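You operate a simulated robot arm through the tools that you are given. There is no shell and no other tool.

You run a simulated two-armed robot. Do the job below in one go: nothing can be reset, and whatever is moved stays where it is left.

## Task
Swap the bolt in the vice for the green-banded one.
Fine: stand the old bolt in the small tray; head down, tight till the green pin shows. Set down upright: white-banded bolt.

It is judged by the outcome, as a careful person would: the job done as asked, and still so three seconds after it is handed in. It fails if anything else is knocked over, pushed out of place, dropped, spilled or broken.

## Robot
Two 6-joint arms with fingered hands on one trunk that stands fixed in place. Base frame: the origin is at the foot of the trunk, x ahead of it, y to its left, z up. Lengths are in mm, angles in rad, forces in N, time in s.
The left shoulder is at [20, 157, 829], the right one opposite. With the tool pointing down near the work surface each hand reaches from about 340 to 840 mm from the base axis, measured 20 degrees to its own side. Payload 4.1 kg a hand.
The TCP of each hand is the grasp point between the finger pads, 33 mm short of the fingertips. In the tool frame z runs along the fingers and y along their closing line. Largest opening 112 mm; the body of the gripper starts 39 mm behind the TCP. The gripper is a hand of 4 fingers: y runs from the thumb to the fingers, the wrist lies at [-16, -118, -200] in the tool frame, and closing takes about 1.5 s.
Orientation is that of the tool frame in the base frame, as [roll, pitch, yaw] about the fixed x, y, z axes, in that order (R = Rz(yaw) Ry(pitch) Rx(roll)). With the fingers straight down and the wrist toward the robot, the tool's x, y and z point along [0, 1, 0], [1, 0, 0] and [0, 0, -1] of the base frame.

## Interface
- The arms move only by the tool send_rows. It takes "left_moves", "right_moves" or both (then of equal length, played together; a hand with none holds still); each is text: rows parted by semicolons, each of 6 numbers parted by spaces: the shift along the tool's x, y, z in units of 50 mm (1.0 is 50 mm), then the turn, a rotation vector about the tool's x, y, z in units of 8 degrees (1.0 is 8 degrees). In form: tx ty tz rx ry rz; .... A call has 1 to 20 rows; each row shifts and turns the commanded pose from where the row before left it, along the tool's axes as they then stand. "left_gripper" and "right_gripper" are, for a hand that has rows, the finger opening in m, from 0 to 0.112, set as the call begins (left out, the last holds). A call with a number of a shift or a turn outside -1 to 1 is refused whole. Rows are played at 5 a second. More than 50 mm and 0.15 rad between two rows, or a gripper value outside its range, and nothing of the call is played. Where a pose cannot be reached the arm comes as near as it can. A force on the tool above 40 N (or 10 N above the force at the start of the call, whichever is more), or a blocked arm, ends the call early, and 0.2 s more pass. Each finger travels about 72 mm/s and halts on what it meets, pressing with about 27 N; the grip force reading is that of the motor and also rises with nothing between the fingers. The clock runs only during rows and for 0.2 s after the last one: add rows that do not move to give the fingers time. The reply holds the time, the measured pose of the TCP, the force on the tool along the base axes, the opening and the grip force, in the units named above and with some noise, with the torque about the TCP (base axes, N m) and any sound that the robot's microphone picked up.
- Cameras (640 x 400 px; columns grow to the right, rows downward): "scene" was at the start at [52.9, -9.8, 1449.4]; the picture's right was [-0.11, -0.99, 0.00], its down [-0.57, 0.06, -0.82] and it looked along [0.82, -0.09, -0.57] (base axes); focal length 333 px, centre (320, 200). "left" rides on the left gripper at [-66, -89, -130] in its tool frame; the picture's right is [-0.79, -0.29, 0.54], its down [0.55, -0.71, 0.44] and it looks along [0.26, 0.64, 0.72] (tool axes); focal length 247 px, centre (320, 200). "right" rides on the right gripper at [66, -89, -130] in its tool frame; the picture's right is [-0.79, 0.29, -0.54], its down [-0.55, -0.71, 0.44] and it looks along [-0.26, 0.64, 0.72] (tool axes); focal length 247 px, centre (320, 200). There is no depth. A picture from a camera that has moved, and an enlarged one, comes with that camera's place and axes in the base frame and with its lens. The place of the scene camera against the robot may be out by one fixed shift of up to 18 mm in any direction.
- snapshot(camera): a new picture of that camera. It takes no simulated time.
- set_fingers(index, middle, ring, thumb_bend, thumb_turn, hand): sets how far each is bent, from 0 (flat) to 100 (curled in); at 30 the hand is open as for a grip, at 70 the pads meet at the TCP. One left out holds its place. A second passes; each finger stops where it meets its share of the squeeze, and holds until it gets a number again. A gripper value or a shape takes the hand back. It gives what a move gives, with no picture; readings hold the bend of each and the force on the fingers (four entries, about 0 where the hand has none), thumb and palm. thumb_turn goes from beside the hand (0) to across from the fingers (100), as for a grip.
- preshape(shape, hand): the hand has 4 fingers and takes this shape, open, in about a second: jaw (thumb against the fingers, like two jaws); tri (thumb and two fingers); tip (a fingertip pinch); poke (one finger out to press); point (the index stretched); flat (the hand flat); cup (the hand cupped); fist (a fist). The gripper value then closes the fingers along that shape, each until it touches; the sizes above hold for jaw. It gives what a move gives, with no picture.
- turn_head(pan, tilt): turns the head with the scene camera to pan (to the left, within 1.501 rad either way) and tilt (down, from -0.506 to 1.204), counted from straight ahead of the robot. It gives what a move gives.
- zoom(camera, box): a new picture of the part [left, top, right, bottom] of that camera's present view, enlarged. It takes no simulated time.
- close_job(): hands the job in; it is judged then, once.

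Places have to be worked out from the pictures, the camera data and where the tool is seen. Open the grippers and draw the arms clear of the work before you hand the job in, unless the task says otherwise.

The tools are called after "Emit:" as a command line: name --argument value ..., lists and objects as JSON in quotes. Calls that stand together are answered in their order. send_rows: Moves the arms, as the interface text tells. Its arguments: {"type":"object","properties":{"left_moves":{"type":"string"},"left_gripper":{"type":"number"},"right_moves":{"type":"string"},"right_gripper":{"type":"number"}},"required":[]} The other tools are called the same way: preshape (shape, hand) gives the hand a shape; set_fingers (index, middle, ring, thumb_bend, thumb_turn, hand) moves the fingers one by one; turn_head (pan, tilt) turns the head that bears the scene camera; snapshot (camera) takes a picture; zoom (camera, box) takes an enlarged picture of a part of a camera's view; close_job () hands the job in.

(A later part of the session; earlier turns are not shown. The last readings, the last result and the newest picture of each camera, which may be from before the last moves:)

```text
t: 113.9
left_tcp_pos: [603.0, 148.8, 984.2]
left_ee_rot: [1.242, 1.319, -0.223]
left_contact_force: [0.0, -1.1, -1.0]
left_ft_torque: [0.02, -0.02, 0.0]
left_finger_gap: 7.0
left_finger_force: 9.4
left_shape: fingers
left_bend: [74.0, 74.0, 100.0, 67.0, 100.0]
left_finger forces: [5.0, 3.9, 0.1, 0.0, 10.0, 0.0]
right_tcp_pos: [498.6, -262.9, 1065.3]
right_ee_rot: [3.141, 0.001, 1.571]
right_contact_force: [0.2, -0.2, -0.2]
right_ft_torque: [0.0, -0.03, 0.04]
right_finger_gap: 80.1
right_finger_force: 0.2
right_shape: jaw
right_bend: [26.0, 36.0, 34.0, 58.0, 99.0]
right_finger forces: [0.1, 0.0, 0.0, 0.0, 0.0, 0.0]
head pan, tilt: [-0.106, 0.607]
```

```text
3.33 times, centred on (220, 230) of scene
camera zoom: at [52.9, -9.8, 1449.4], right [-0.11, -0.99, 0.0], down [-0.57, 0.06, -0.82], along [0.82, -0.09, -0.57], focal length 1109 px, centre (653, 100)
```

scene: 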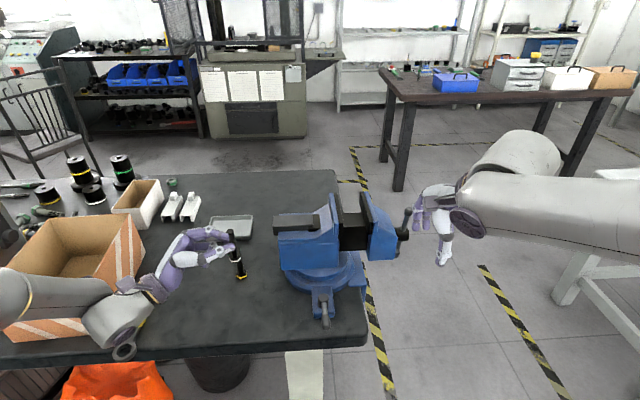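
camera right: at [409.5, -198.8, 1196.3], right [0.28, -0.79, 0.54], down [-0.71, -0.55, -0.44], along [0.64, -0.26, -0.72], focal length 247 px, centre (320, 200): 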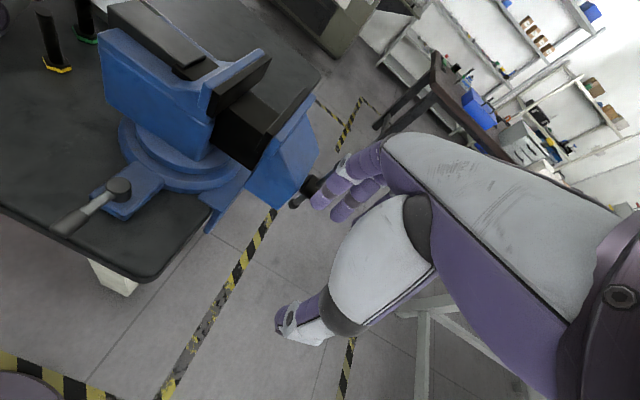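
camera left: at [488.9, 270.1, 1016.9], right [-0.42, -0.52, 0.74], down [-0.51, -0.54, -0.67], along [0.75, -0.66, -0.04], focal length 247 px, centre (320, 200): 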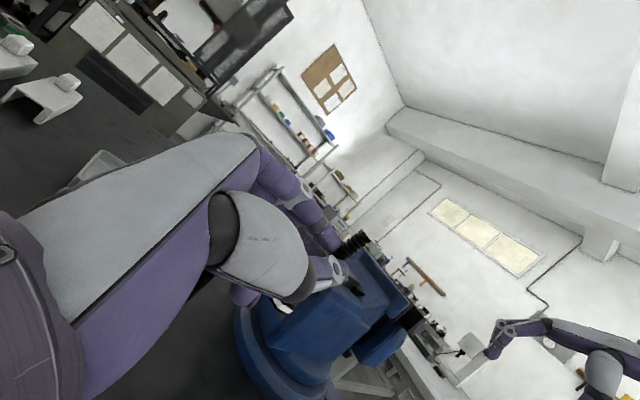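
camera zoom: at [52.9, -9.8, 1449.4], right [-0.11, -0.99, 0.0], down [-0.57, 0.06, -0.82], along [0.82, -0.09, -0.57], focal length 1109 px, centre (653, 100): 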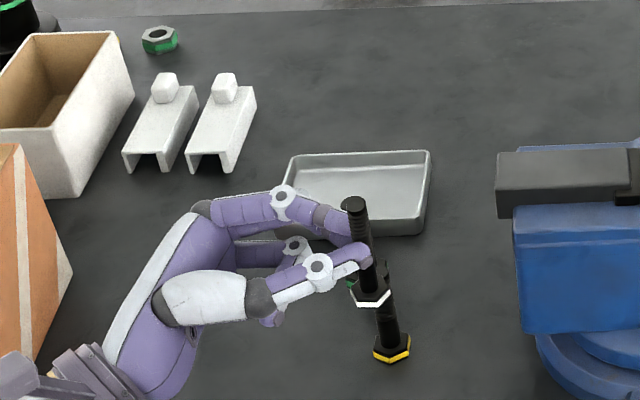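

Bolt is nearly vertical now and the surroundings are undisturbed. I move over the free spot and lower to TCP z≈900.

Emit:
send_rows --left_moves "0.535 -0.243 0.191 0 0 0; 0.535 -0.243 0.191 0 0 0; 0.535 -0.243 0.191 0 0 0; 0 0 0 0 0 0"

Emit:
zoom --camera "scene" --box '[160, 200, 280, 320]'

Emit:
zoom --camera "right" --box '[0, 0, 140, 160]'

```text
t: 114.9
left_tcp_pos: [591.3, 108.3, 900.3]
left_ee_rot: [1.231, 1.32, -0.231]
left_contact_force: [-0.3, 0.0, -1.3]
left_ft_torque: [0.08, 0.01, 0.01]
left_finger_gap: 7.3
left_finger_force: 9.8
left_shape: fingers
left_bend: [74.0, 74.0, 100.0, 67.0, 100.0]
left_finger forces: [5.0, 4.0, 0.0, 0.1, 9.9, 0.0]
right_tcp_pos: [498.0, -263.1, 1064.4]
right_ee_rot: [-3.141, -0.001, 1.571]
right_contact_force: [-0.1, 0.1, -0.1]
right_ft_torque: [0.02, -0.02, 0.0]
right_finger_gap: 80.1
right_finger_force: 0.1
right_shape: jaw
right_bend: [26.0, 36.0, 34.0, 58.0, 99.0]
right_finger forces: [0.1, 0.0, 0.0, 0.1, 0.1, 0.0]
head pan, tilt: [-0.106, 0.607]
```

```text
3.33 times, centred on (220, 260) of scene
camera zoom: at [52.8, -9.8, 1449.4], right [-0.11, -0.99, 0.0], down [-0.57, 0.06, -0.82], along [0.82, -0.09, -0.57], focal length 1109 px, centre (653, 0)
```

zoom: 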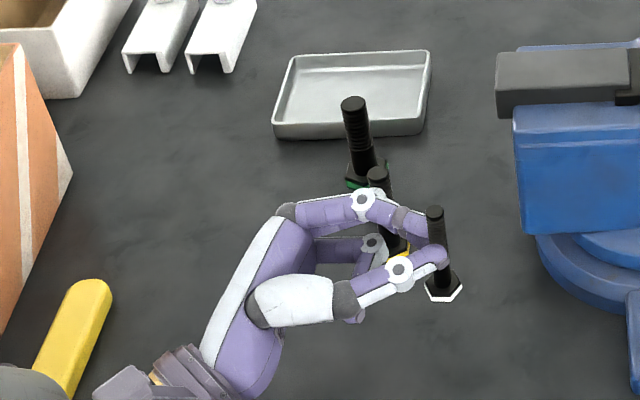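

```text
2.50 times, centred on (70, 80) of right
camera zoom: at [410.8, -197.6, 1195.6], right [0.29, -0.79, 0.54], down [-0.71, -0.55, -0.44], along [0.64, -0.26, -0.72], focal length 617 px, centre (945, 500)
```

zoom: 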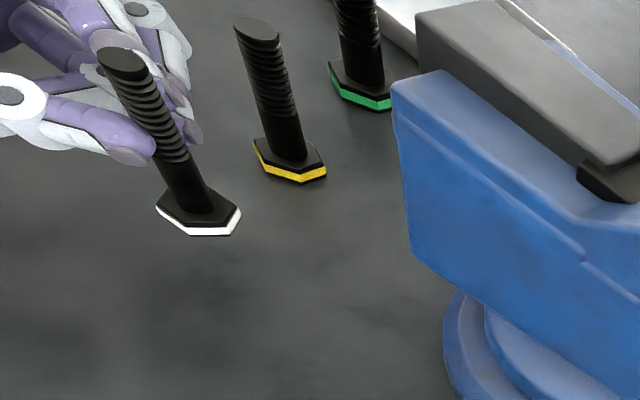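

Lean is small (≈5°). I lower on towards the table in steps.

Emit:
send_rows --left_moves "0.242 -0.059 -0.02 0 0 0; 0.242 -0.059 -0.02 0 0 0; 0.194 -0.047 -0.016 0 0 0; 0 0 0 0 0 0"

Emit:
send_rows --left_moves "0.077 -0.019 -0.006 0 0 0; 0 0 0 0 0 0"

Emit:
zoom --camera "right" --box '[0, 0, 140, 160]'

```text
t: 116.1
left_tcp_pos: [598.1, 111.1, 896.5]
left_ee_rot: [1.353, 1.262, -0.114]
left_contact_force: [0.5, 0.1, -1.0]
left_ft_torque: [0.06, 0.0, -0.01]
left_finger_gap: 6.8
left_finger_force: 9.6
left_shape: fingers
left_bend: [74.0, 74.0, 100.0, 67.0, 100.0]
left_finger forces: [5.0, 3.9, 0.0, 0.0, 10.0, 0.0]
right_tcp_pos: [498.0, -265.1, 1065.4]
right_ee_rot: [3.14, -0.001, 1.569]
right_contact_force: [-0.4, -0.7, 1.4]
right_ft_torque: [0.02, -0.07, 0.04]
right_finger_gap: 79.8
right_finger_force: 0.1
right_shape: jaw
right_bend: [26.0, 36.0, 34.0, 58.0, 99.0]
right_finger forces: [0.0, 0.0, 0.0, 0.1, 0.1, 0.0]
head pan, tilt: [-0.106, 0.607]
stopped in row 4 (left hand): the arm was blocked; the commanded pose is now the measured one
```

```text
t: 116.7
left_tcp_pos: [597.6, 111.3, 897.3]
left_ee_rot: [1.363, 1.255, -0.104]
left_contact_force: [0.4, -0.5, -1.1]
left_ft_torque: [0.0, 0.0, -0.01]
left_finger_gap: 6.8
left_finger_force: 9.4
left_shape: fingers
left_bend: [74.0, 74.0, 100.0, 67.0, 100.0]
left_finger forces: [4.9, 3.9, 0.1, 0.0, 10.0, 0.0]
right_tcp_pos: [497.3, -264.2, 1064.4]
right_ee_rot: [3.141, -0.002, 1.572]
right_contact_force: [-0.3, -0.4, 0.2]
right_ft_torque: [0.0, 0.03, 0.0]
right_finger_gap: 79.9
right_finger_force: 0.2
right_shape: jaw
right_bend: [26.0, 36.0, 34.0, 58.0, 99.0]
right_finger forces: [0.0, 0.0, 0.1, 0.1, 0.0, 0.1]
head pan, tilt: [-0.106, 0.607]
```

```text
2.50 times, centred on (70, 80) of right
camera zoom: at [409.0, -199.5, 1196.0], right [0.28, -0.79, 0.54], down [-0.71, -0.55, -0.44], along [0.64, -0.26, -0.72], focal length 617 px, centre (945, 500)
```

zoom: 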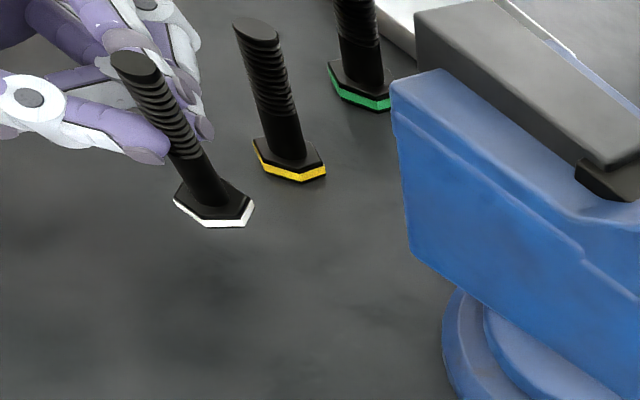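

Same limit: with a level hand the wrist housing meets the table. Pointing forward instead (φ≈45°) keeps the wrist in front of the table edge, so I raise, yaw there, and undo the small roll the block caused.

Emit:
send_rows --left_moves "-0.475 0.152 0.032 0 0 0; -0.475 0.152 0.032 0 0 0; -0.475 0.152 0.032 0 0 0; 0 0 0 0 0 -0.5; 0 0 0 -0.792 0.253 0.053; 0 0 0 -0.792 0.253 0.053; 0 0 0 -0.792 0.253 0.053; 0 0 0 -0.792 0.253 0.053; 0 0 0 -0.792 0.253 0.053; 0 0 0 -0.792 0.253 0.053; 0 0 0 0 0 0"

Emit:
snapshot --camera "scene"

Emit:
zoom --camera "right" --box '[0, 0, 140, 160]'

```text
t: 119.1
left_tcp_pos: [597.8, 113.1, 962.7]
left_ee_rot: [1.528, 1.333, 0.749]
left_contact_force: [0.2, 0.8, -0.6]
left_ft_torque: [0.05, 0.03, 0.01]
left_finger_gap: 6.8
left_finger_force: 9.7
left_shape: fingers
left_bend: [74.0, 74.0, 100.0, 67.0, 100.0]
left_finger forces: [5.0, 3.7, 0.0, 0.0, 9.4, 0.0]
right_tcp_pos: [499.4, -263.3, 1064.0]
right_ee_rot: [-3.141, 0.0, 1.571]
right_contact_force: [-0.1, -0.7, -0.1]
right_ft_torque: [0.04, -0.01, -0.01]
right_finger_gap: 80.4
right_finger_force: 0.0
right_shape: jaw
right_bend: [26.0, 36.0, 34.0, 58.0, 99.0]
right_finger forces: [0.1, 0.2, 0.2, 0.1, 0.0, 0.0]
head pan, tilt: [-0.106, 0.607]
```

```text
taken
```

scene: 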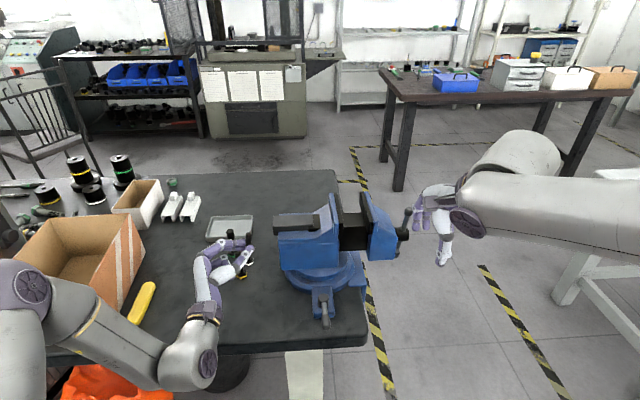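

```text
2.50 times, centred on (70, 80) of right
camera zoom: at [410.9, -197.6, 1195.7], right [0.29, -0.79, 0.54], down [-0.71, -0.55, -0.44], along [0.64, -0.26, -0.72], focal length 617 px, centre (945, 500)
```

zoom: 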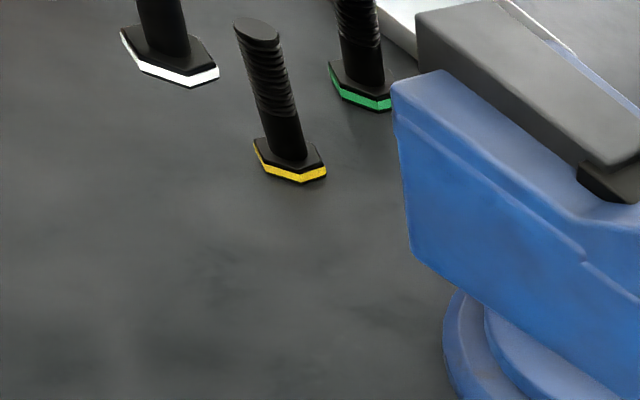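

Wrist is now in front of the table edge and the bolt looks vertical above a free spot near (613, 94). I descend 50 mm, then step down.

Emit:
send_rows --left_moves "0.486 -0.118 -0.005 0 0 0; 0.486 -0.118 -0.005 0 0 0; 0.486 -0.118 -0.005 0 0 0; 0 0 0 0 0 0"

Emit:
send_rows --left_moves "0.291 -0.07 -0.003 0 0 0; 0 0 0 0 0 0"

Emit:
zoom --camera "right" --box '[0, 0, 140, 160]'

Emit:
snapshot --camera "scene"

```text
t: 120.1
left_tcp_pos: [600.2, 116.1, 889.5]
left_ee_rot: [1.519, 1.334, 0.74]
left_contact_force: [0.2, -0.4, -0.6]
left_ft_torque: [0.07, 0.05, 0.02]
left_finger_gap: 6.7
left_finger_force: 8.7
left_shape: fingers
left_bend: [74.0, 74.0, 100.0, 67.0, 100.0]
left_finger forces: [5.0, 3.6, 0.0, 0.1, 9.4, 0.0]
right_tcp_pos: [499.4, -262.9, 1065.1]
right_ee_rot: [-3.14, -0.001, 1.571]
right_contact_force: [-1.3, 0.2, 0.0]
right_ft_torque: [0.03, 0.01, 0.02]
right_finger_gap: 79.8
right_finger_force: 0.0
right_shape: jaw
right_bend: [26.0, 36.0, 34.0, 58.0, 99.0]
right_finger forces: [0.1, 0.0, 0.0, 0.1, 0.0, 0.1]
head pan, tilt: [-0.106, 0.607]
```

```text
t: 120.7
left_tcp_pos: [600.0, 116.0, 875.6]
left_ee_rot: [1.52, 1.334, 0.741]
left_contact_force: [-0.4, 0.4, -0.6]
left_ft_torque: [0.0, 0.01, 0.03]
left_finger_gap: 6.6
left_finger_force: 8.8
left_shape: fingers
left_bend: [74.0, 74.0, 100.0, 67.0, 100.0]
left_finger forces: [4.9, 3.7, 0.0, 0.0, 9.3, 0.1]
right_tcp_pos: [498.8, -264.3, 1064.1]
right_ee_rot: [3.141, 0.0, 1.57]
right_contact_force: [-0.6, 0.6, 0.5]
right_ft_torque: [0.01, 0.01, 0.02]
right_finger_gap: 79.9
right_finger_force: 0.1
right_shape: jaw
right_bend: [26.0, 36.0, 34.0, 58.0, 99.0]
right_finger forces: [0.0, 0.0, 0.0, 0.0, 0.0, 0.0]
head pan, tilt: [-0.106, 0.607]
```

```text
2.50 times, centred on (70, 80) of right
camera zoom: at [410.9, -197.6, 1195.6], right [0.29, -0.79, 0.54], down [-0.71, -0.55, -0.44], along [0.64, -0.26, -0.72], focal length 617 px, centre (945, 500)
```

zoom: 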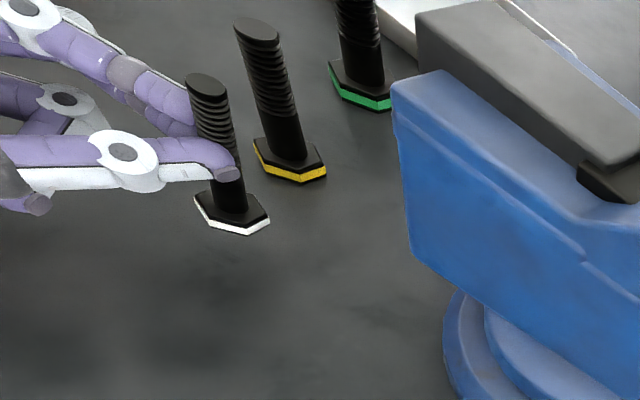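

```text
taken
```

scene: 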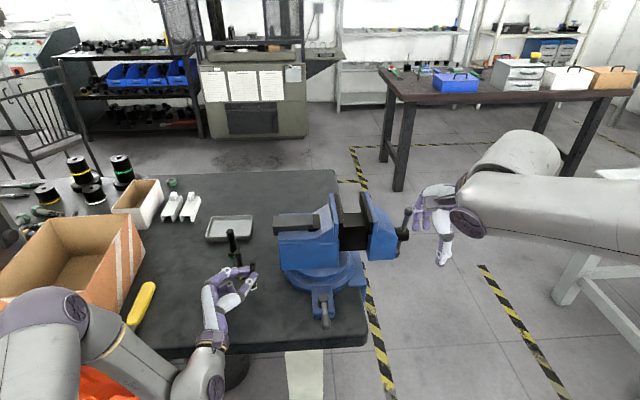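

Moving freely here. I zoom the scene to quantify the remaining lean before touching down.

Emit:
zoom --camera "scene" --box '[200, 220, 280, 310]'

```text
4.44 times, centred on (240, 265) of scene
camera zoom: at [52.9, -9.8, 1449.4], right [-0.11, -0.99, 0.0], down [-0.57, 0.06, -0.82], along [0.82, -0.09, -0.57], focal length 1479 px, centre (676, -89)
```

zoom: 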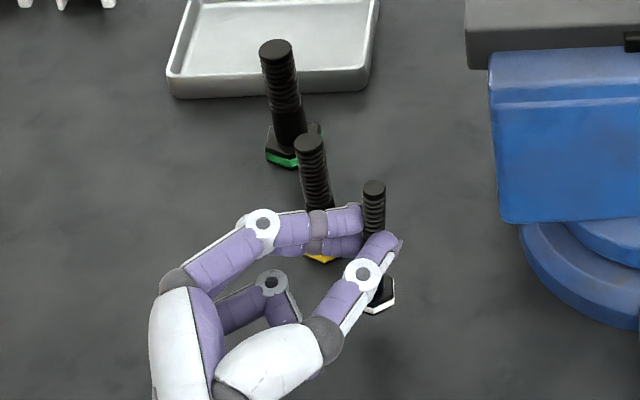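

The top leans ~8° towards −y. I rotate the hand −8° about base x to straighten it, then continue down.

Emit:
send_rows --left_moves "0 0 0 -0.085 -0.34 -0.355; 0 0 0 -0.085 -0.34 -0.355; 0 0 0 0 0 0"

Emit:
zoom --camera "right" --box '[0, 0, 140, 160]'

Emit:
zoom --camera "scene" --box '[200, 220, 280, 310]'

```text
t: 121.5
left_tcp_pos: [598.8, 113.6, 873.2]
left_ee_rot: [0.898, 1.397, 0.129]
left_contact_force: [1.0, 1.0, -1.9]
left_ft_torque: [0.03, 0.0, 0.06]
left_finger_gap: 6.5
left_finger_force: 9.2
left_shape: fingers
left_bend: [74.0, 74.0, 100.0, 67.0, 100.0]
left_finger forces: [4.9, 3.8, 0.0, 0.0, 9.4, 0.0]
right_tcp_pos: [499.0, -263.3, 1064.3]
right_ee_rot: [-3.142, 0.001, 1.571]
right_contact_force: [1.0, 0.0, -0.1]
right_ft_torque: [-0.01, -0.01, -0.02]
right_finger_gap: 80.0
right_finger_force: 0.0
right_shape: jaw
right_bend: [26.0, 36.0, 34.0, 58.0, 99.0]
right_finger forces: [0.0, 0.0, 0.0, 0.0, 0.0, 0.0]
head pan, tilt: [-0.106, 0.607]
```

```text
2.50 times, centred on (70, 80) of right
camera zoom: at [410.9, -197.6, 1195.6], right [0.29, -0.79, 0.54], down [-0.71, -0.55, -0.44], along [0.64, -0.26, -0.72], focal length 617 px, centre (945, 500)
```

zoom: 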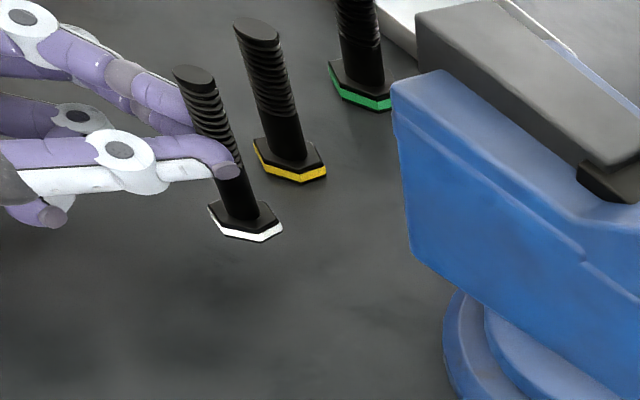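

```text
4.44 times, centred on (240, 265) of scene
camera zoom: at [52.9, -9.8, 1449.4], right [-0.11, -0.99, 0.0], down [-0.57, 0.06, -0.82], along [0.82, -0.09, -0.57], focal length 1479 px, centre (676, -89)
```

zoom: 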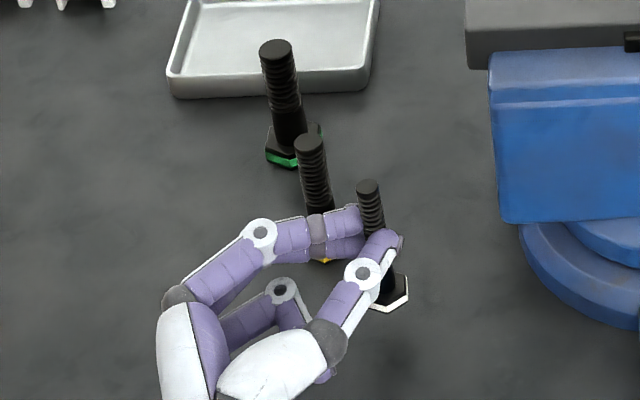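

Now it is upright in both views. I lower 12 mm, then in 3 mm steps until contact.

Emit:
send_rows --left_moves "0.236 -0.032 -0.026 0 0 0; 0 0 0 0 0 0"

Emit:
send_rows --left_moves "0.069 -0.0095 -0.0075 0 0 0; 0 0 0 0 0 0"

Emit:
send_rows --left_moves "0.069 -0.0095 -0.0075 0 0 0; 0 0 0 0 0 0"

Emit:
zoom --camera "right" --box '[0, 0, 140, 160]'

```text
t: 121.9
left_tcp_pos: [599.1, 113.7, 872.4]
left_ee_rot: [0.883, 1.377, 0.115]
left_contact_force: [0.8, 0.3, 7.2]
left_ft_torque: [0.31, 0.86, -0.03]
left_finger_gap: 6.7
left_finger_force: 9.9
left_shape: fingers
left_bend: [74.0, 74.0, 100.0, 67.0, 100.0]
left_finger forces: [5.0, 3.9, 0.0, 0.0, 9.4, 0.1]
right_tcp_pos: [499.1, -263.6, 1064.5]
right_ee_rot: [3.141, 0.001, 1.57]
right_contact_force: [-0.4, 0.3, 0.0]
right_ft_torque: [0.05, -0.03, 0.0]
right_finger_gap: 80.0
right_finger_force: 0.0
right_shape: jaw
right_bend: [26.0, 36.0, 34.0, 58.0, 99.0]
right_finger forces: [0.0, 0.0, 0.0, 0.0, 0.0, 0.0]
head pan, tilt: [-0.106, 0.607]
stopped in row 1 (left hand): the force on the tool passed its limit at 61 N (the readings are from after the stop); the commanded pose is now the measured one
```

```text
t: 122.3
left_tcp_pos: [598.5, 113.8, 873.3]
left_ee_rot: [0.871, 1.366, 0.098]
left_contact_force: [0.2, -0.5, 4.4]
left_ft_torque: [0.21, 0.7, 0.1]
left_finger_gap: 6.7
left_finger_force: 9.4
left_shape: fingers
left_bend: [74.0, 74.0, 100.0, 67.0, 100.0]
left_finger forces: [4.9, 3.9, 0.1, 0.0, 9.2, 0.0]
right_tcp_pos: [499.1, -262.8, 1064.3]
right_ee_rot: [3.141, -0.001, 1.571]
right_contact_force: [-0.1, -0.3, 0.5]
right_ft_torque: [0.0, 0.01, 0.0]
right_finger_gap: 80.3
right_finger_force: 0.2
right_shape: jaw
right_bend: [26.0, 36.0, 34.0, 58.0, 99.0]
right_finger forces: [0.1, 0.1, 0.0, 0.0, 0.0, 0.0]
head pan, tilt: [-0.106, 0.607]
stopped in row 2 (left hand): the force on the tool passed its limit at 44 N (the readings are from after the stop); the commanded pose is now the measured one
```

```text
t: 122.8
left_tcp_pos: [599.0, 112.2, 873.6]
left_ee_rot: [0.872, 1.358, 0.098]
left_contact_force: [-0.9, 1.6, 6.3]
left_ft_torque: [0.33, 0.84, -0.04]
left_finger_gap: 6.8
left_finger_force: 9.4
left_shape: fingers
left_bend: [74.0, 74.0, 100.0, 67.0, 100.0]
left_finger forces: [4.9, 3.9, 0.0, 0.0, 9.4, 0.0]
right_tcp_pos: [499.6, -262.7, 1064.6]
right_ee_rot: [3.141, 0.001, 1.571]
right_contact_force: [-0.2, -0.7, 0.7]
right_ft_torque: [-0.01, 0.01, 0.0]
right_finger_gap: 79.9
right_finger_force: 0.1
right_shape: jaw
right_bend: [26.0, 36.0, 34.0, 58.0, 99.0]
right_finger forces: [0.0, 0.1, 0.0, 0.0, 0.1, 0.0]
head pan, tilt: [-0.106, 0.607]
stopped in row 2 (left hand): the force on the tool passed its limit at 43 N (the readings are from after the stop); the commanded pose is now the measured one
```

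```text
2.50 times, centred on (70, 80) of right
camera zoom: at [410.7, -197.8, 1195.8], right [0.29, -0.79, 0.54], down [-0.71, -0.55, -0.44], along [0.64, -0.26, -0.72], focal length 617 px, centre (945, 500)
```

zoom: 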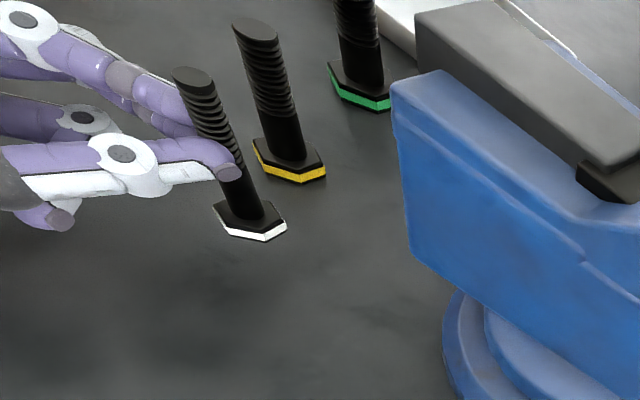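

The sensor shows the heel of the hand (cuff) touching the table, not the bolt. I raise slightly and shift 65 mm towards the robot so the cuff hangs in front of the table edge.

Emit:
send_rows --left_moves "-0.254 -0.424 -0.439 0 0 0; -0.254 -0.424 -0.439 0 0 0; 0 0 0 0 0 0"

Emit:
zoom --camera "right" --box '[0, 0, 140, 160]'

Emit:
zoom --camera "scene" --box '[140, 220, 280, 400]'

```text
t: 123.6
left_tcp_pos: [534.6, 113.3, 883.8]
left_ee_rot: [0.877, 1.357, 0.105]
left_contact_force: [-0.4, 0.6, -1.0]
left_ft_torque: [0.03, 0.02, 0.0]
left_finger_gap: 6.6
left_finger_force: 8.7
left_shape: fingers
left_bend: [74.0, 74.0, 100.0, 67.0, 100.0]
left_finger forces: [4.7, 3.9, 0.0, 0.1, 9.2, 0.0]
right_tcp_pos: [498.7, -264.0, 1064.4]
right_ee_rot: [-3.139, 0.0, 1.571]
right_contact_force: [-0.7, 0.1, -0.1]
right_ft_torque: [0.02, 0.0, -0.02]
right_finger_gap: 80.1
right_finger_force: 0.0
right_shape: jaw
right_bend: [26.0, 36.0, 34.0, 58.0, 99.0]
right_finger forces: [0.0, 0.0, 0.1, 0.0, 0.0, 0.0]
head pan, tilt: [-0.106, 0.607]
```

```text
2.50 times, centred on (70, 80) of right
camera zoom: at [410.9, -197.7, 1195.7], right [0.29, -0.79, 0.54], down [-0.71, -0.55, -0.44], along [0.64, -0.26, -0.72], focal length 617 px, centre (945, 500)
```

zoom: 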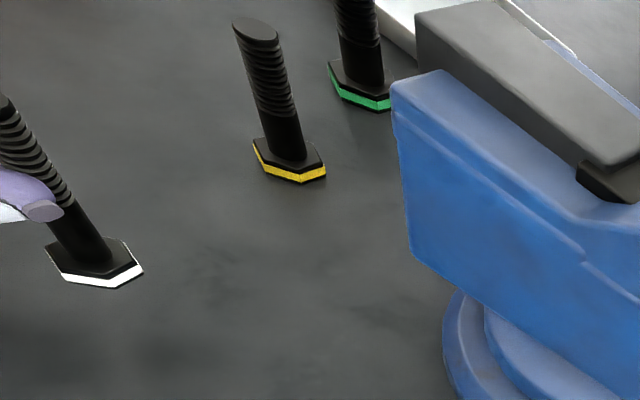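

```text
2.22 times, centred on (210, 310) of scene
camera zoom: at [52.9, -9.8, 1449.4], right [-0.11, -0.99, 0.0], down [-0.57, 0.06, -0.82], along [0.82, -0.09, -0.57], focal length 739 px, centre (564, -44)
```

zoom: 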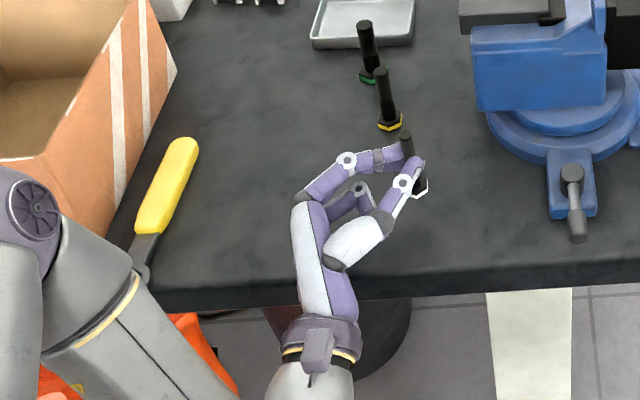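

The cuff is past the table edge and the bolt is within 4° of vertical above (555, 95). I descend again.

Emit:
send_rows --left_moves "0.293 -0.048 -0.041 0 0 0; 0 0 0 0 0 0"

Emit:
send_rows --left_moves "0.117 -0.019 -0.016 0 0 0; 0 0 0 0 0 0"

Emit:
zoom --camera "scene" --box '[200, 240, 280, 310]'

```text
t: 124.2
left_tcp_pos: [533.8, 112.6, 869.6]
left_ee_rot: [0.87, 1.359, 0.098]
left_contact_force: [-0.3, 0.0, 0.0]
left_ft_torque: [0.02, 0.03, 0.01]
left_finger_gap: 6.7
left_finger_force: 8.4
left_shape: fingers
left_bend: [74.0, 74.0, 100.0, 67.0, 100.0]
left_finger forces: [4.8, 4.0, 0.0, 0.0, 9.2, 0.0]
right_tcp_pos: [498.8, -262.9, 1064.3]
right_ee_rot: [3.14, 0.0, 1.572]
right_contact_force: [-0.8, 0.6, 0.8]
right_ft_torque: [-0.02, 0.02, 0.04]
right_finger_gap: 80.3
right_finger_force: 0.2
right_shape: jaw
right_bend: [26.0, 36.0, 34.0, 58.0, 99.0]
right_finger forces: [0.1, 0.0, 0.0, 0.1, 0.1, 0.1]
head pan, tilt: [-0.106, 0.607]
```

```text
t: 124.8
left_tcp_pos: [533.9, 112.7, 864.1]
left_ee_rot: [0.869, 1.359, 0.097]
left_contact_force: [-0.7, 0.6, -0.1]
left_ft_torque: [0.0, 0.01, 0.04]
left_finger_gap: 6.4
left_finger_force: 8.7
left_shape: fingers
left_bend: [74.0, 74.0, 100.0, 67.0, 100.0]
left_finger forces: [4.9, 3.8, 0.0, 0.0, 9.2, 0.0]
right_tcp_pos: [498.0, -264.0, 1065.2]
right_ee_rot: [-3.141, 0.001, 1.571]
right_contact_force: [0.2, -0.5, 0.3]
right_ft_torque: [0.01, -0.03, -0.03]
right_finger_gap: 79.8
right_finger_force: 0.1
right_shape: jaw
right_bend: [26.0, 36.0, 34.0, 58.0, 99.0]
right_finger forces: [0.0, 0.0, 0.0, 0.0, 0.0, 0.1]
head pan, tilt: [-0.106, 0.607]
```

```text
5.71 times, centred on (240, 275) of scene
camera zoom: at [52.9, -9.8, 1449.4], right [-0.11, -0.99, 0.0], down [-0.57, 0.06, -0.82], along [0.82, -0.09, -0.57], focal length 1901 px, centre (777, -229)
```

zoom: 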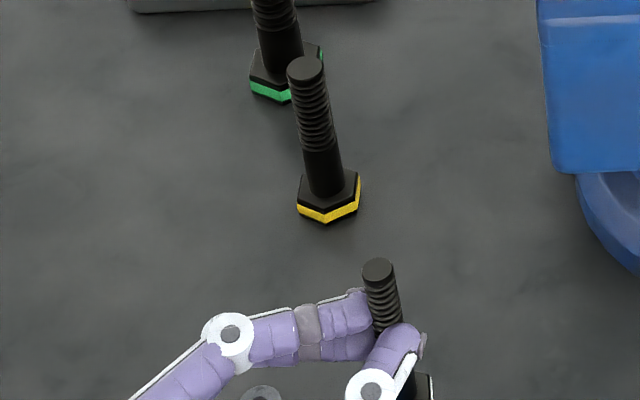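

Still free. I continue down in small steps until contact.

Emit:
send_rows --left_moves "0.078 -0.013 -0.011 0 0 0; 0 0 0 0 0 0"

Emit:
send_rows --left_moves "0.059 -0.01 -0.008 0 0 0; 0 0 0 0 0 0"

Emit:
send_rows --left_moves "0.059 -0.01 -0.008 0 0 0; 0 0 0 0 0 0"

Emit:
snapshot --camera "scene"

Emit:
zoom --camera "right" --box '[0, 40, 140, 200]'

```text
t: 125.4
left_tcp_pos: [533.6, 114.0, 860.4]
left_ee_rot: [0.873, 1.357, 0.1]
left_contact_force: [-0.9, -0.3, -0.6]
left_ft_torque: [0.05, -0.02, 0.01]
left_finger_gap: 6.5
left_finger_force: 8.7
left_shape: fingers
left_bend: [74.0, 74.0, 100.0, 67.0, 100.0]
left_finger forces: [4.8, 4.0, 0.1, 0.0, 9.3, 0.0]
right_tcp_pos: [498.7, -262.9, 1064.2]
right_ee_rot: [3.14, -0.001, 1.571]
right_contact_force: [-0.2, 0.3, 0.0]
right_ft_torque: [0.01, 0.02, -0.01]
right_finger_gap: 79.8
right_finger_force: 0.1
right_shape: jaw
right_bend: [26.0, 36.0, 34.0, 58.0, 99.0]
right_finger forces: [0.0, 0.1, 0.1, 0.1, 0.1, 0.1]
head pan, tilt: [-0.106, 0.607]
```

```text
t: 126.0
left_tcp_pos: [535.1, 114.2, 857.7]
left_ee_rot: [0.868, 1.358, 0.095]
left_contact_force: [-0.6, 0.4, -1.9]
left_ft_torque: [0.04, 0.04, -0.01]
left_finger_gap: 6.7
left_finger_force: 8.3
left_shape: fingers
left_bend: [74.0, 74.0, 100.0, 67.0, 100.0]
left_finger forces: [4.9, 4.0, 0.1, 0.1, 9.2, 0.0]
right_tcp_pos: [498.6, -263.1, 1064.2]
right_ee_rot: [-3.141, -0.001, 1.57]
right_contact_force: [-0.4, 0.3, 0.0]
right_ft_torque: [0.0, 0.02, 0.0]
right_finger_gap: 79.9
right_finger_force: 0.0
right_shape: jaw
right_bend: [26.0, 36.0, 34.0, 58.0, 99.0]
right_finger forces: [0.0, 0.0, 0.0, 0.0, 0.0, 0.0]
head pan, tilt: [-0.106, 0.607]
```

```text
t: 126.6
left_tcp_pos: [535.1, 114.1, 854.0]
left_ee_rot: [0.867, 1.36, 0.098]
left_contact_force: [0.6, -0.4, -0.3]
left_ft_torque: [0.02, 0.04, -0.01]
left_finger_gap: 6.9
left_finger_force: 9.1
left_shape: fingers
left_bend: [74.0, 74.0, 100.0, 67.0, 100.0]
left_finger forces: [4.8, 3.9, 0.0, 0.0, 9.2, 0.0]
right_tcp_pos: [499.6, -262.9, 1065.3]
right_ee_rot: [3.141, 0.0, 1.569]
right_contact_force: [-0.2, 0.0, -0.2]
right_ft_torque: [0.01, 0.02, 0.02]
right_finger_gap: 80.1
right_finger_force: 0.1
right_shape: jaw
right_bend: [26.0, 36.0, 34.0, 58.0, 99.0]
right_finger forces: [0.0, 0.1, 0.0, 0.1, 0.1, 0.0]
head pan, tilt: [-0.106, 0.607]
```

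```text
taken
```

scene: 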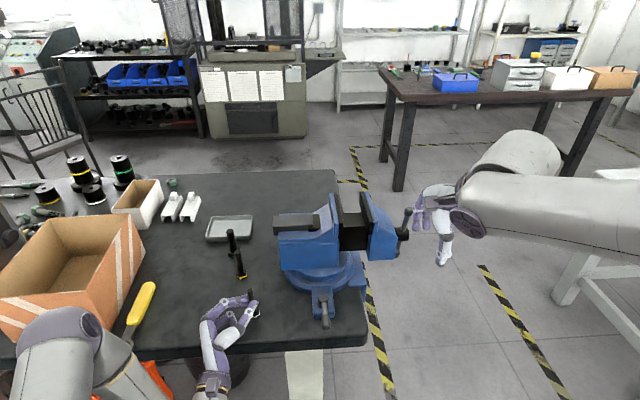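

```text
2.50 times, centred on (70, 120) of right
camera zoom: at [410.9, -197.7, 1195.7], right [0.29, -0.79, 0.54], down [-0.71, -0.55, -0.44], along [0.64, -0.26, -0.72], focal length 617 px, centre (945, 400)
```

zoom: 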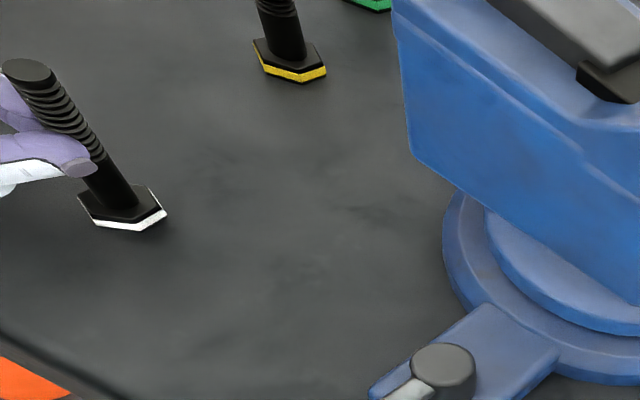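

Very close now, and vertical within 2°. Continue.

Emit:
send_rows --left_moves "0.059 -0.01 -0.008 0 0 0; 0 0 0 0 0 0"

Emit:
send_rows --left_moves "0.04 -0.0065 -0.0055 0 0 0; 0 0 0 0 0 0"

Emit:
zoom --camera "right" --box '[0, 40, 140, 200]'

```text
t: 127.2
left_tcp_pos: [534.4, 114.3, 851.3]
left_ee_rot: [0.876, 1.359, 0.102]
left_contact_force: [-0.5, 0.2, 2.1]
left_ft_torque: [0.21, 0.16, 0.01]
left_finger_gap: 6.7
left_finger_force: 11.0
left_shape: fingers
left_bend: [74.0, 74.0, 100.0, 67.0, 100.0]
left_finger forces: [4.8, 3.9, 0.1, 0.1, 9.2, 3.2]
right_tcp_pos: [499.3, -262.9, 1064.9]
right_ee_rot: [-3.141, 0.0, 1.568]
right_contact_force: [-0.7, -1.2, -0.8]
right_ft_torque: [0.0, -0.01, -0.02]
right_finger_gap: 80.2
right_finger_force: 0.1
right_shape: jaw
right_bend: [26.0, 36.0, 34.0, 58.0, 99.0]
right_finger forces: [0.1, 0.0, 0.1, 0.0, 0.0, 0.0]
head pan, tilt: [-0.106, 0.607]
```

```text
t: 127.8
left_tcp_pos: [533.9, 113.2, 850.7]
left_ee_rot: [0.868, 1.356, 0.096]
left_contact_force: [-0.1, -0.1, 14.5]
left_ft_torque: [0.95, 0.72, 0.03]
left_finger_gap: 6.5
left_finger_force: 16.7
left_shape: fingers
left_bend: [74.0, 74.0, 100.0, 67.0, 100.0]
left_finger forces: [4.8, 3.9, 0.1, 0.0, 9.2, 15.1]
right_tcp_pos: [499.2, -262.4, 1064.8]
right_ee_rot: [-3.141, -0.001, 1.569]
right_contact_force: [-0.3, -0.2, 0.1]
right_ft_torque: [-0.02, 0.0, 0.01]
right_finger_gap: 79.8
right_finger_force: 0.1
right_shape: jaw
right_bend: [26.0, 36.0, 34.0, 58.0, 99.0]
right_finger forces: [0.0, 0.0, 0.0, 0.1, 0.0, 0.0]
head pan, tilt: [-0.106, 0.607]
```

```text
2.50 times, centred on (70, 120) of right
camera zoom: at [410.6, -197.8, 1195.7], right [0.29, -0.79, 0.54], down [-0.71, -0.55, -0.44], along [0.64, -0.26, -0.72], focal length 617 px, centre (945, 400)
```

zoom: 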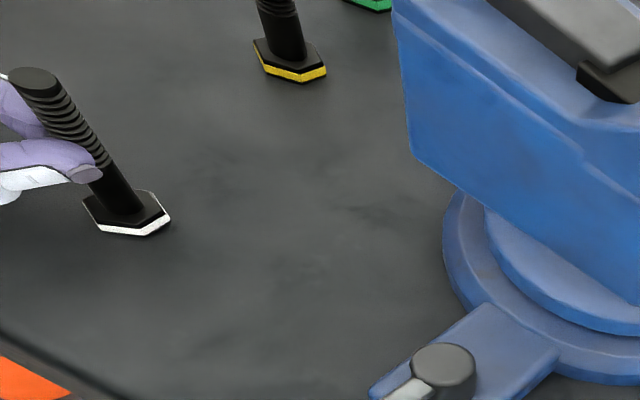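

Palm has touched the table while the bolt is ~1–3 mm above it. I raise a hair, pitch the hand down 3° to free the palm, and step down again.

Emit:
send_rows --left_moves "-0.04 0.007 0.005 0 0 0; 0 0 0 0 0.4 0; 0 0 0 0 0 0"

Emit:
send_rows --left_moves "0.04 -0.007 -0.005 0 0 0; 0 0 0 0 0 0"

Emit:
send_rows --left_moves "0.04 -0.007 -0.005 0 0 0; 0 0 0 0 0 0"

Emit:
zoom --camera "right" --box '[0, 40, 140, 200]'

```text
t: 128.6
left_tcp_pos: [534.1, 113.8, 851.1]
left_ee_rot: [1.104, 1.392, 0.334]
left_contact_force: [0.3, 0.3, 0.0]
left_ft_torque: [0.03, 0.02, 0.01]
left_finger_gap: 6.3
left_finger_force: 8.7
left_shape: fingers
left_bend: [74.0, 74.0, 100.0, 67.0, 100.0]
left_finger forces: [5.5, 3.1, 0.0, 0.0, 8.9, 0.0]
right_tcp_pos: [498.9, -263.2, 1064.0]
right_ee_rot: [-3.141, 0.0, 1.571]
right_contact_force: [0.5, 0.2, -0.5]
right_ft_torque: [0.02, 0.0, 0.0]
right_finger_gap: 79.9
right_finger_force: 0.1
right_shape: jaw
right_bend: [26.0, 36.0, 34.0, 58.0, 99.0]
right_finger forces: [0.0, 0.0, 0.0, 0.0, 0.0, 0.0]
head pan, tilt: [-0.106, 0.607]
```

```text
t: 129.2
left_tcp_pos: [533.3, 113.2, 850.3]
left_ee_rot: [1.098, 1.388, 0.331]
left_contact_force: [0.1, 0.1, 5.7]
left_ft_torque: [-0.12, -0.1, -0.04]
left_finger_gap: 5.9
left_finger_force: 8.6
left_shape: fingers
left_bend: [74.0, 74.0, 100.0, 68.0, 100.0]
left_finger forces: [5.9, 3.4, 0.0, 0.0, 8.5, 0.0]
right_tcp_pos: [498.7, -263.8, 1063.5]
right_ee_rot: [-3.14, 0.001, 1.571]
right_contact_force: [-0.1, -0.4, 0.1]
right_ft_torque: [-0.01, 0.01, 0.02]
right_finger_gap: 79.9
right_finger_force: 0.1
right_shape: jaw
right_bend: [26.0, 36.0, 34.0, 58.0, 99.0]
right_finger forces: [0.0, 0.0, 0.0, 0.0, 0.0, 0.0]
head pan, tilt: [-0.106, 0.607]
```

```text
t: 129.8
left_tcp_pos: [534.8, 113.8, 846.5]
left_ee_rot: [1.112, 1.39, 0.345]
left_contact_force: [-0.4, 0.3, 1.3]
left_ft_torque: [0.1, 0.1, 0.02]
left_finger_gap: 0.0
left_finger_force: 0.0
left_shape: fingers
left_bend: [74.0, 75.0, 100.0, 71.0, 100.0]
left_finger forces: [0.1, 0.0, 0.0, 0.0, 0.1, 1.8]
right_tcp_pos: [498.8, -263.5, 1065.0]
right_ee_rot: [3.141, -0.001, 1.571]
right_contact_force: [0.1, -0.6, 0.3]
right_ft_torque: [-0.01, 0.0, 0.0]
right_finger_gap: 80.1
right_finger_force: 0.1
right_shape: jaw
right_bend: [26.0, 36.0, 34.0, 58.0, 99.0]
right_finger forces: [0.0, 0.1, 0.0, 0.1, 0.1, 0.0]
head pan, tilt: [-0.106, 0.607]
```

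```text
2.50 times, centred on (70, 120) of right
camera zoom: at [410.8, -197.7, 1195.7], right [0.29, -0.79, 0.54], down [-0.71, -0.55, -0.44], along [0.64, -0.26, -0.72], focal length 617 px, centre (945, 400)
```

zoom: 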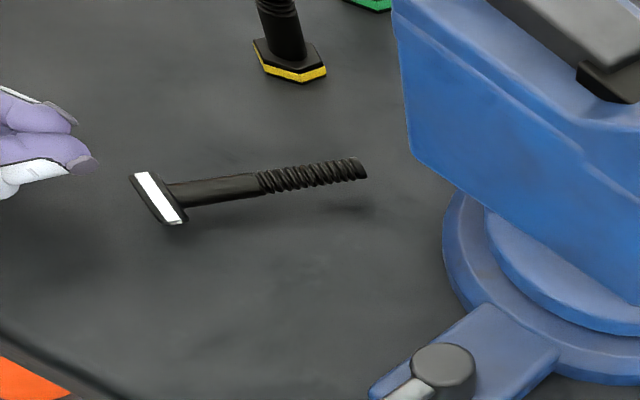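

The bolt squirted out of the fingertips when pressed and has fallen over again. Lesson: no pressing with a tip grip. I raise the hand and look at where it lies.

Emit:
send_rows --left_moves "-0.6 0.1 0.05 0 0 0; -0.8 0.13 0.07 0 0 0; -0.8 0.13 0.07 0 0 0; 0 0 0 0 0 0; 0 0 0 0 0 0"

Emit:
zoom --camera "right" --box '[0, 60, 140, 220]'

Emit:
zoom --camera "scene" --box '[200, 240, 320, 340]'

```text
t: 131.0
left_tcp_pos: [534.9, 113.9, 960.8]
left_ee_rot: [1.103, 1.391, 0.335]
left_contact_force: [-0.6, 0.0, -0.9]
left_ft_torque: [0.02, -0.03, 0.01]
left_finger_gap: 0.0
left_finger_force: 0.0
left_shape: fingers
left_bend: [74.0, 75.0, 100.0, 71.0, 100.0]
left_finger forces: [0.0, 0.0, 0.0, 0.1, 0.0, 0.0]
right_tcp_pos: [499.5, -264.3, 1065.3]
right_ee_rot: [3.141, 0.001, 1.572]
right_contact_force: [-0.4, -0.1, 0.0]
right_ft_torque: [0.0, -0.01, -0.02]
right_finger_gap: 80.0
right_finger_force: 0.1
right_shape: jaw
right_bend: [26.0, 36.0, 34.0, 58.0, 99.0]
right_finger forces: [0.0, 0.0, 0.0, 0.0, 0.0, 0.0]
head pan, tilt: [-0.106, 0.607]
```

```text
2.50 times, centred on (70, 140) of right
camera zoom: at [410.9, -197.7, 1195.7], right [0.29, -0.79, 0.54], down [-0.71, -0.55, -0.44], along [0.64, -0.26, -0.72], focal length 617 px, centre (945, 350)
```

zoom: 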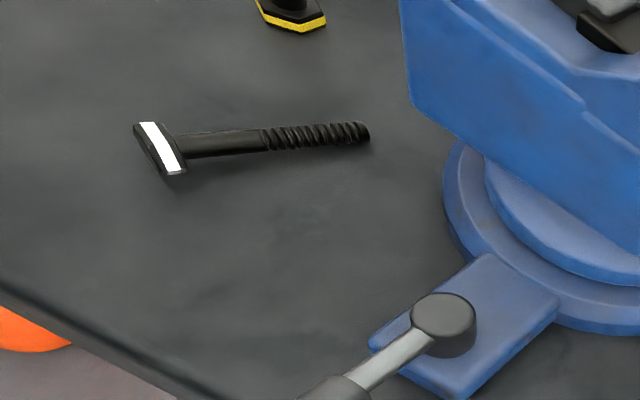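

```text
4.00 times, centred on (260, 290) of scene
camera zoom: at [52.9, -9.8, 1449.4], right [-0.11, -0.99, 0.0], down [-0.57, 0.06, -0.82], along [0.82, -0.09, -0.57], focal length 1331 px, centre (560, -160)
```

zoom: 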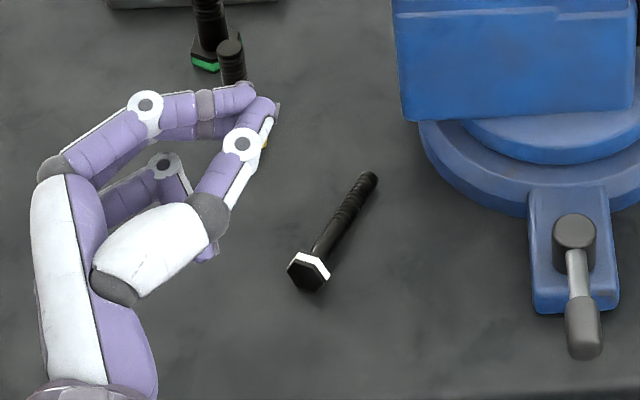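

The bolt lies with head at (560, 88) and tip at (636, 50): head direction 154°, which the left hand cannot take directly. The right hand will re-lay it: I clear the left arm and bring the right hand over.

Emit:
send_rows --right_moves "0.95 0 0.1 0 0 0; 0.95 0 0.1 0 0 0; 0.95 0 0.1 0 0 0; 0.95 0 0.1 0 0 0; 0.95 0 0.1 0 0 0; 0.95 0 0.1 0 0 0; 0.95 0 0.1 0 0 0" --left_moves "-0.19 0.58 -0.51 0 0 0; -0.19 0.58 -0.51 0 0 0; -0.19 0.58 -0.51 0 0 0; -0.19 0.58 -0.51 0 0 0; -0.19 0.58 -0.51 0 0 0; 0 0 0 0 0 0; 0 0 0 0 0 0"

Emit:
send_rows --right_moves "0 0 0 0 0 -0.995; 0 0 0 0 0 -0.995; 0 0 0 0 0 -0.995; 0 0 0 0 0 -0.995; 0 0 0 0 0 -0.995; 0 0 0 0 0 -0.995; 0 0 0 0 0 -0.995; 0 0 0 0 0 -0.995; 0 0 0 0 0 0" --right_gripper 0.112

Emit:
snapshot --camera "right"

Emit:
snapshot --camera "scene"

```text
t: 132.6
left_tcp_pos: [534.5, 303.3, 1021.5]
left_ee_rot: [1.111, 1.389, 0.343]
left_contact_force: [-0.5, -1.1, -1.0]
left_ft_torque: [0.02, 0.01, 0.04]
left_finger_gap: 0.0
left_finger_force: 0.1
left_shape: fingers
left_bend: [74.0, 75.0, 100.0, 71.0, 100.0]
left_finger forces: [0.0, 0.0, 0.1, 0.1, 0.0, 0.0]
right_tcp_pos: [501.2, 65.8, 1031.2]
right_ee_rot: [3.141, -0.001, 1.57]
right_contact_force: [-0.4, -0.6, -0.6]
right_ft_torque: [0.03, -0.02, 0.03]
right_finger_gap: 80.3
right_finger_force: 0.1
right_shape: jaw
right_bend: [26.0, 36.0, 34.0, 58.0, 99.0]
right_finger forces: [0.0, 0.0, 0.1, 0.0, 0.0, 0.0]
head pan, tilt: [-0.106, 0.607]
```

```text
t: 134.6
left_tcp_pos: [534.7, 303.7, 1020.9]
left_ee_rot: [1.094, 1.389, 0.326]
left_contact_force: [1.3, -0.1, 0.5]
left_ft_torque: [0.01, -0.04, 0.02]
left_finger_gap: 0.2
left_finger_force: 0.0
left_shape: fingers
left_bend: [74.0, 75.0, 100.0, 71.0, 100.0]
left_finger forces: [0.0, 0.0, 0.0, 0.0, 0.0, 0.0]
right_tcp_pos: [499.2, 68.5, 1030.2]
right_ee_rot: [3.141, -0.001, 2.683]
right_contact_force: [1.2, 0.0, -0.1]
right_ft_torque: [-0.01, -0.01, -0.01]
right_finger_gap: 111.5
right_finger_force: 0.0
right_shape: jaw
right_bend: [30.0, 30.0, 30.0, 30.0, 98.0]
right_finger forces: [0.0, 0.0, 0.0, 0.0, 0.1, 0.0]
head pan, tilt: [-0.106, 0.607]
```

```text
taken
camera right: at [401.4, 18.3, 1161.0], right [0.84, -0.09, 0.54], down [0.18, -0.88, -0.44], along [0.52, 0.46, -0.72], focal length 247 px, centre (320, 200)
```

right: 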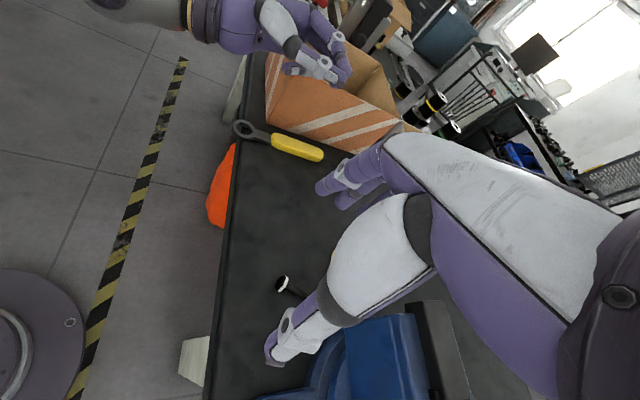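

```text
taken
```

scene: 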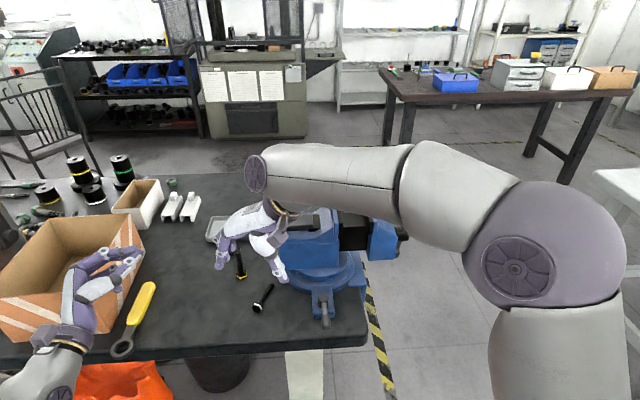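

The right hand reaches the needed yaw. I set a moderate opening with all fingers and move above the bolt's middle (600, 68).

Emit:
set_fingers --hand "right" --index 46 --middle 46 --ring 46 --thumb_bend 46 --thumb_turn 100

Emit:
send_rows --right_moves "-0.905 0.447 0 0 0 0; -0.905 0.447 0 0 0 0; 0 0 0.9 0 0 0; 0 0 0.9 0 0 0; 0 0 0 0 0 0"

Emit:
snapshot --camera "right"

Emit:
zoom --camera "scene" --box '[200, 230, 320, 330]'

Emit:
snapshot --camera "left"

```text
t: 135.6
left_tcp_pos: [535.4, 304.4, 1020.4]
left_ee_rot: [1.103, 1.391, 0.335]
left_contact_force: [-0.3, -0.2, 0.4]
left_ft_torque: [0.01, -0.02, 0.02]
left_finger_gap: 0.0
left_finger_force: 0.1
left_shape: fingers
left_bend: [74.0, 75.0, 100.0, 71.0, 100.0]
left_finger forces: [0.0, 0.1, 0.1, 0.1, 0.1, 0.0]
right_tcp_pos: [498.9, 69.0, 1030.6]
right_ee_rot: [3.141, -0.001, 2.684]
right_contact_force: [0.1, 0.8, -0.4]
right_ft_torque: [-0.01, -0.01, 0.03]
right_finger_gap: 69.5
right_finger_force: 0.2
right_shape: fingers
right_bend: [46.0, 46.0, 46.0, 46.0, 99.0]
right_finger forces: [0.0, 0.0, 0.1, 0.0, 0.1, 0.1]
head pan, tilt: [-0.106, 0.607]
```

```text
refused: row 1 steps farther than a row can; nothing moved
```

```text
taken
camera right: at [401.3, 18.4, 1161.0], right [0.84, -0.09, 0.54], down [0.18, -0.88, -0.44], along [0.52, 0.46, -0.72], focal length 247 px, centre (320, 200)
```

right: 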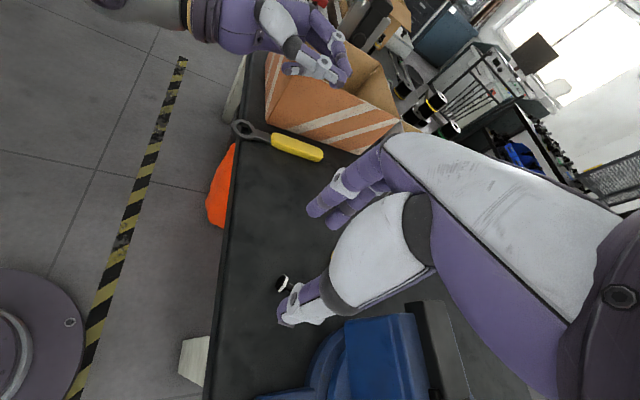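

```text
4.00 times, centred on (260, 280) of scene
camera zoom: at [52.9, -9.8, 1449.4], right [-0.11, -0.99, 0.0], down [-0.57, 0.06, -0.82], along [0.82, -0.09, -0.57], focal length 1331 px, centre (560, -120)
```

zoom: 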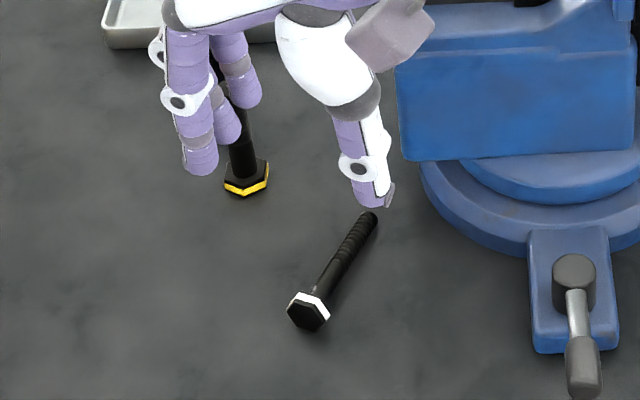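

```text
taken
camera left: at [370.9, 326.2, 1060.6], right [0.05, -0.63, 0.78], down [-0.08, -0.78, -0.62], along [1.0, -0.03, -0.09], focal length 247 px, centre (320, 200)
```

left: 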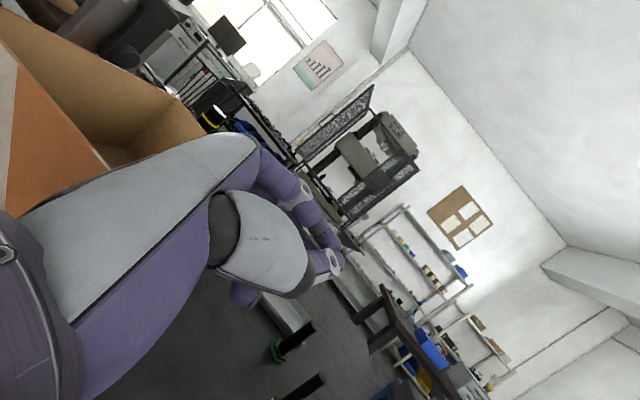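

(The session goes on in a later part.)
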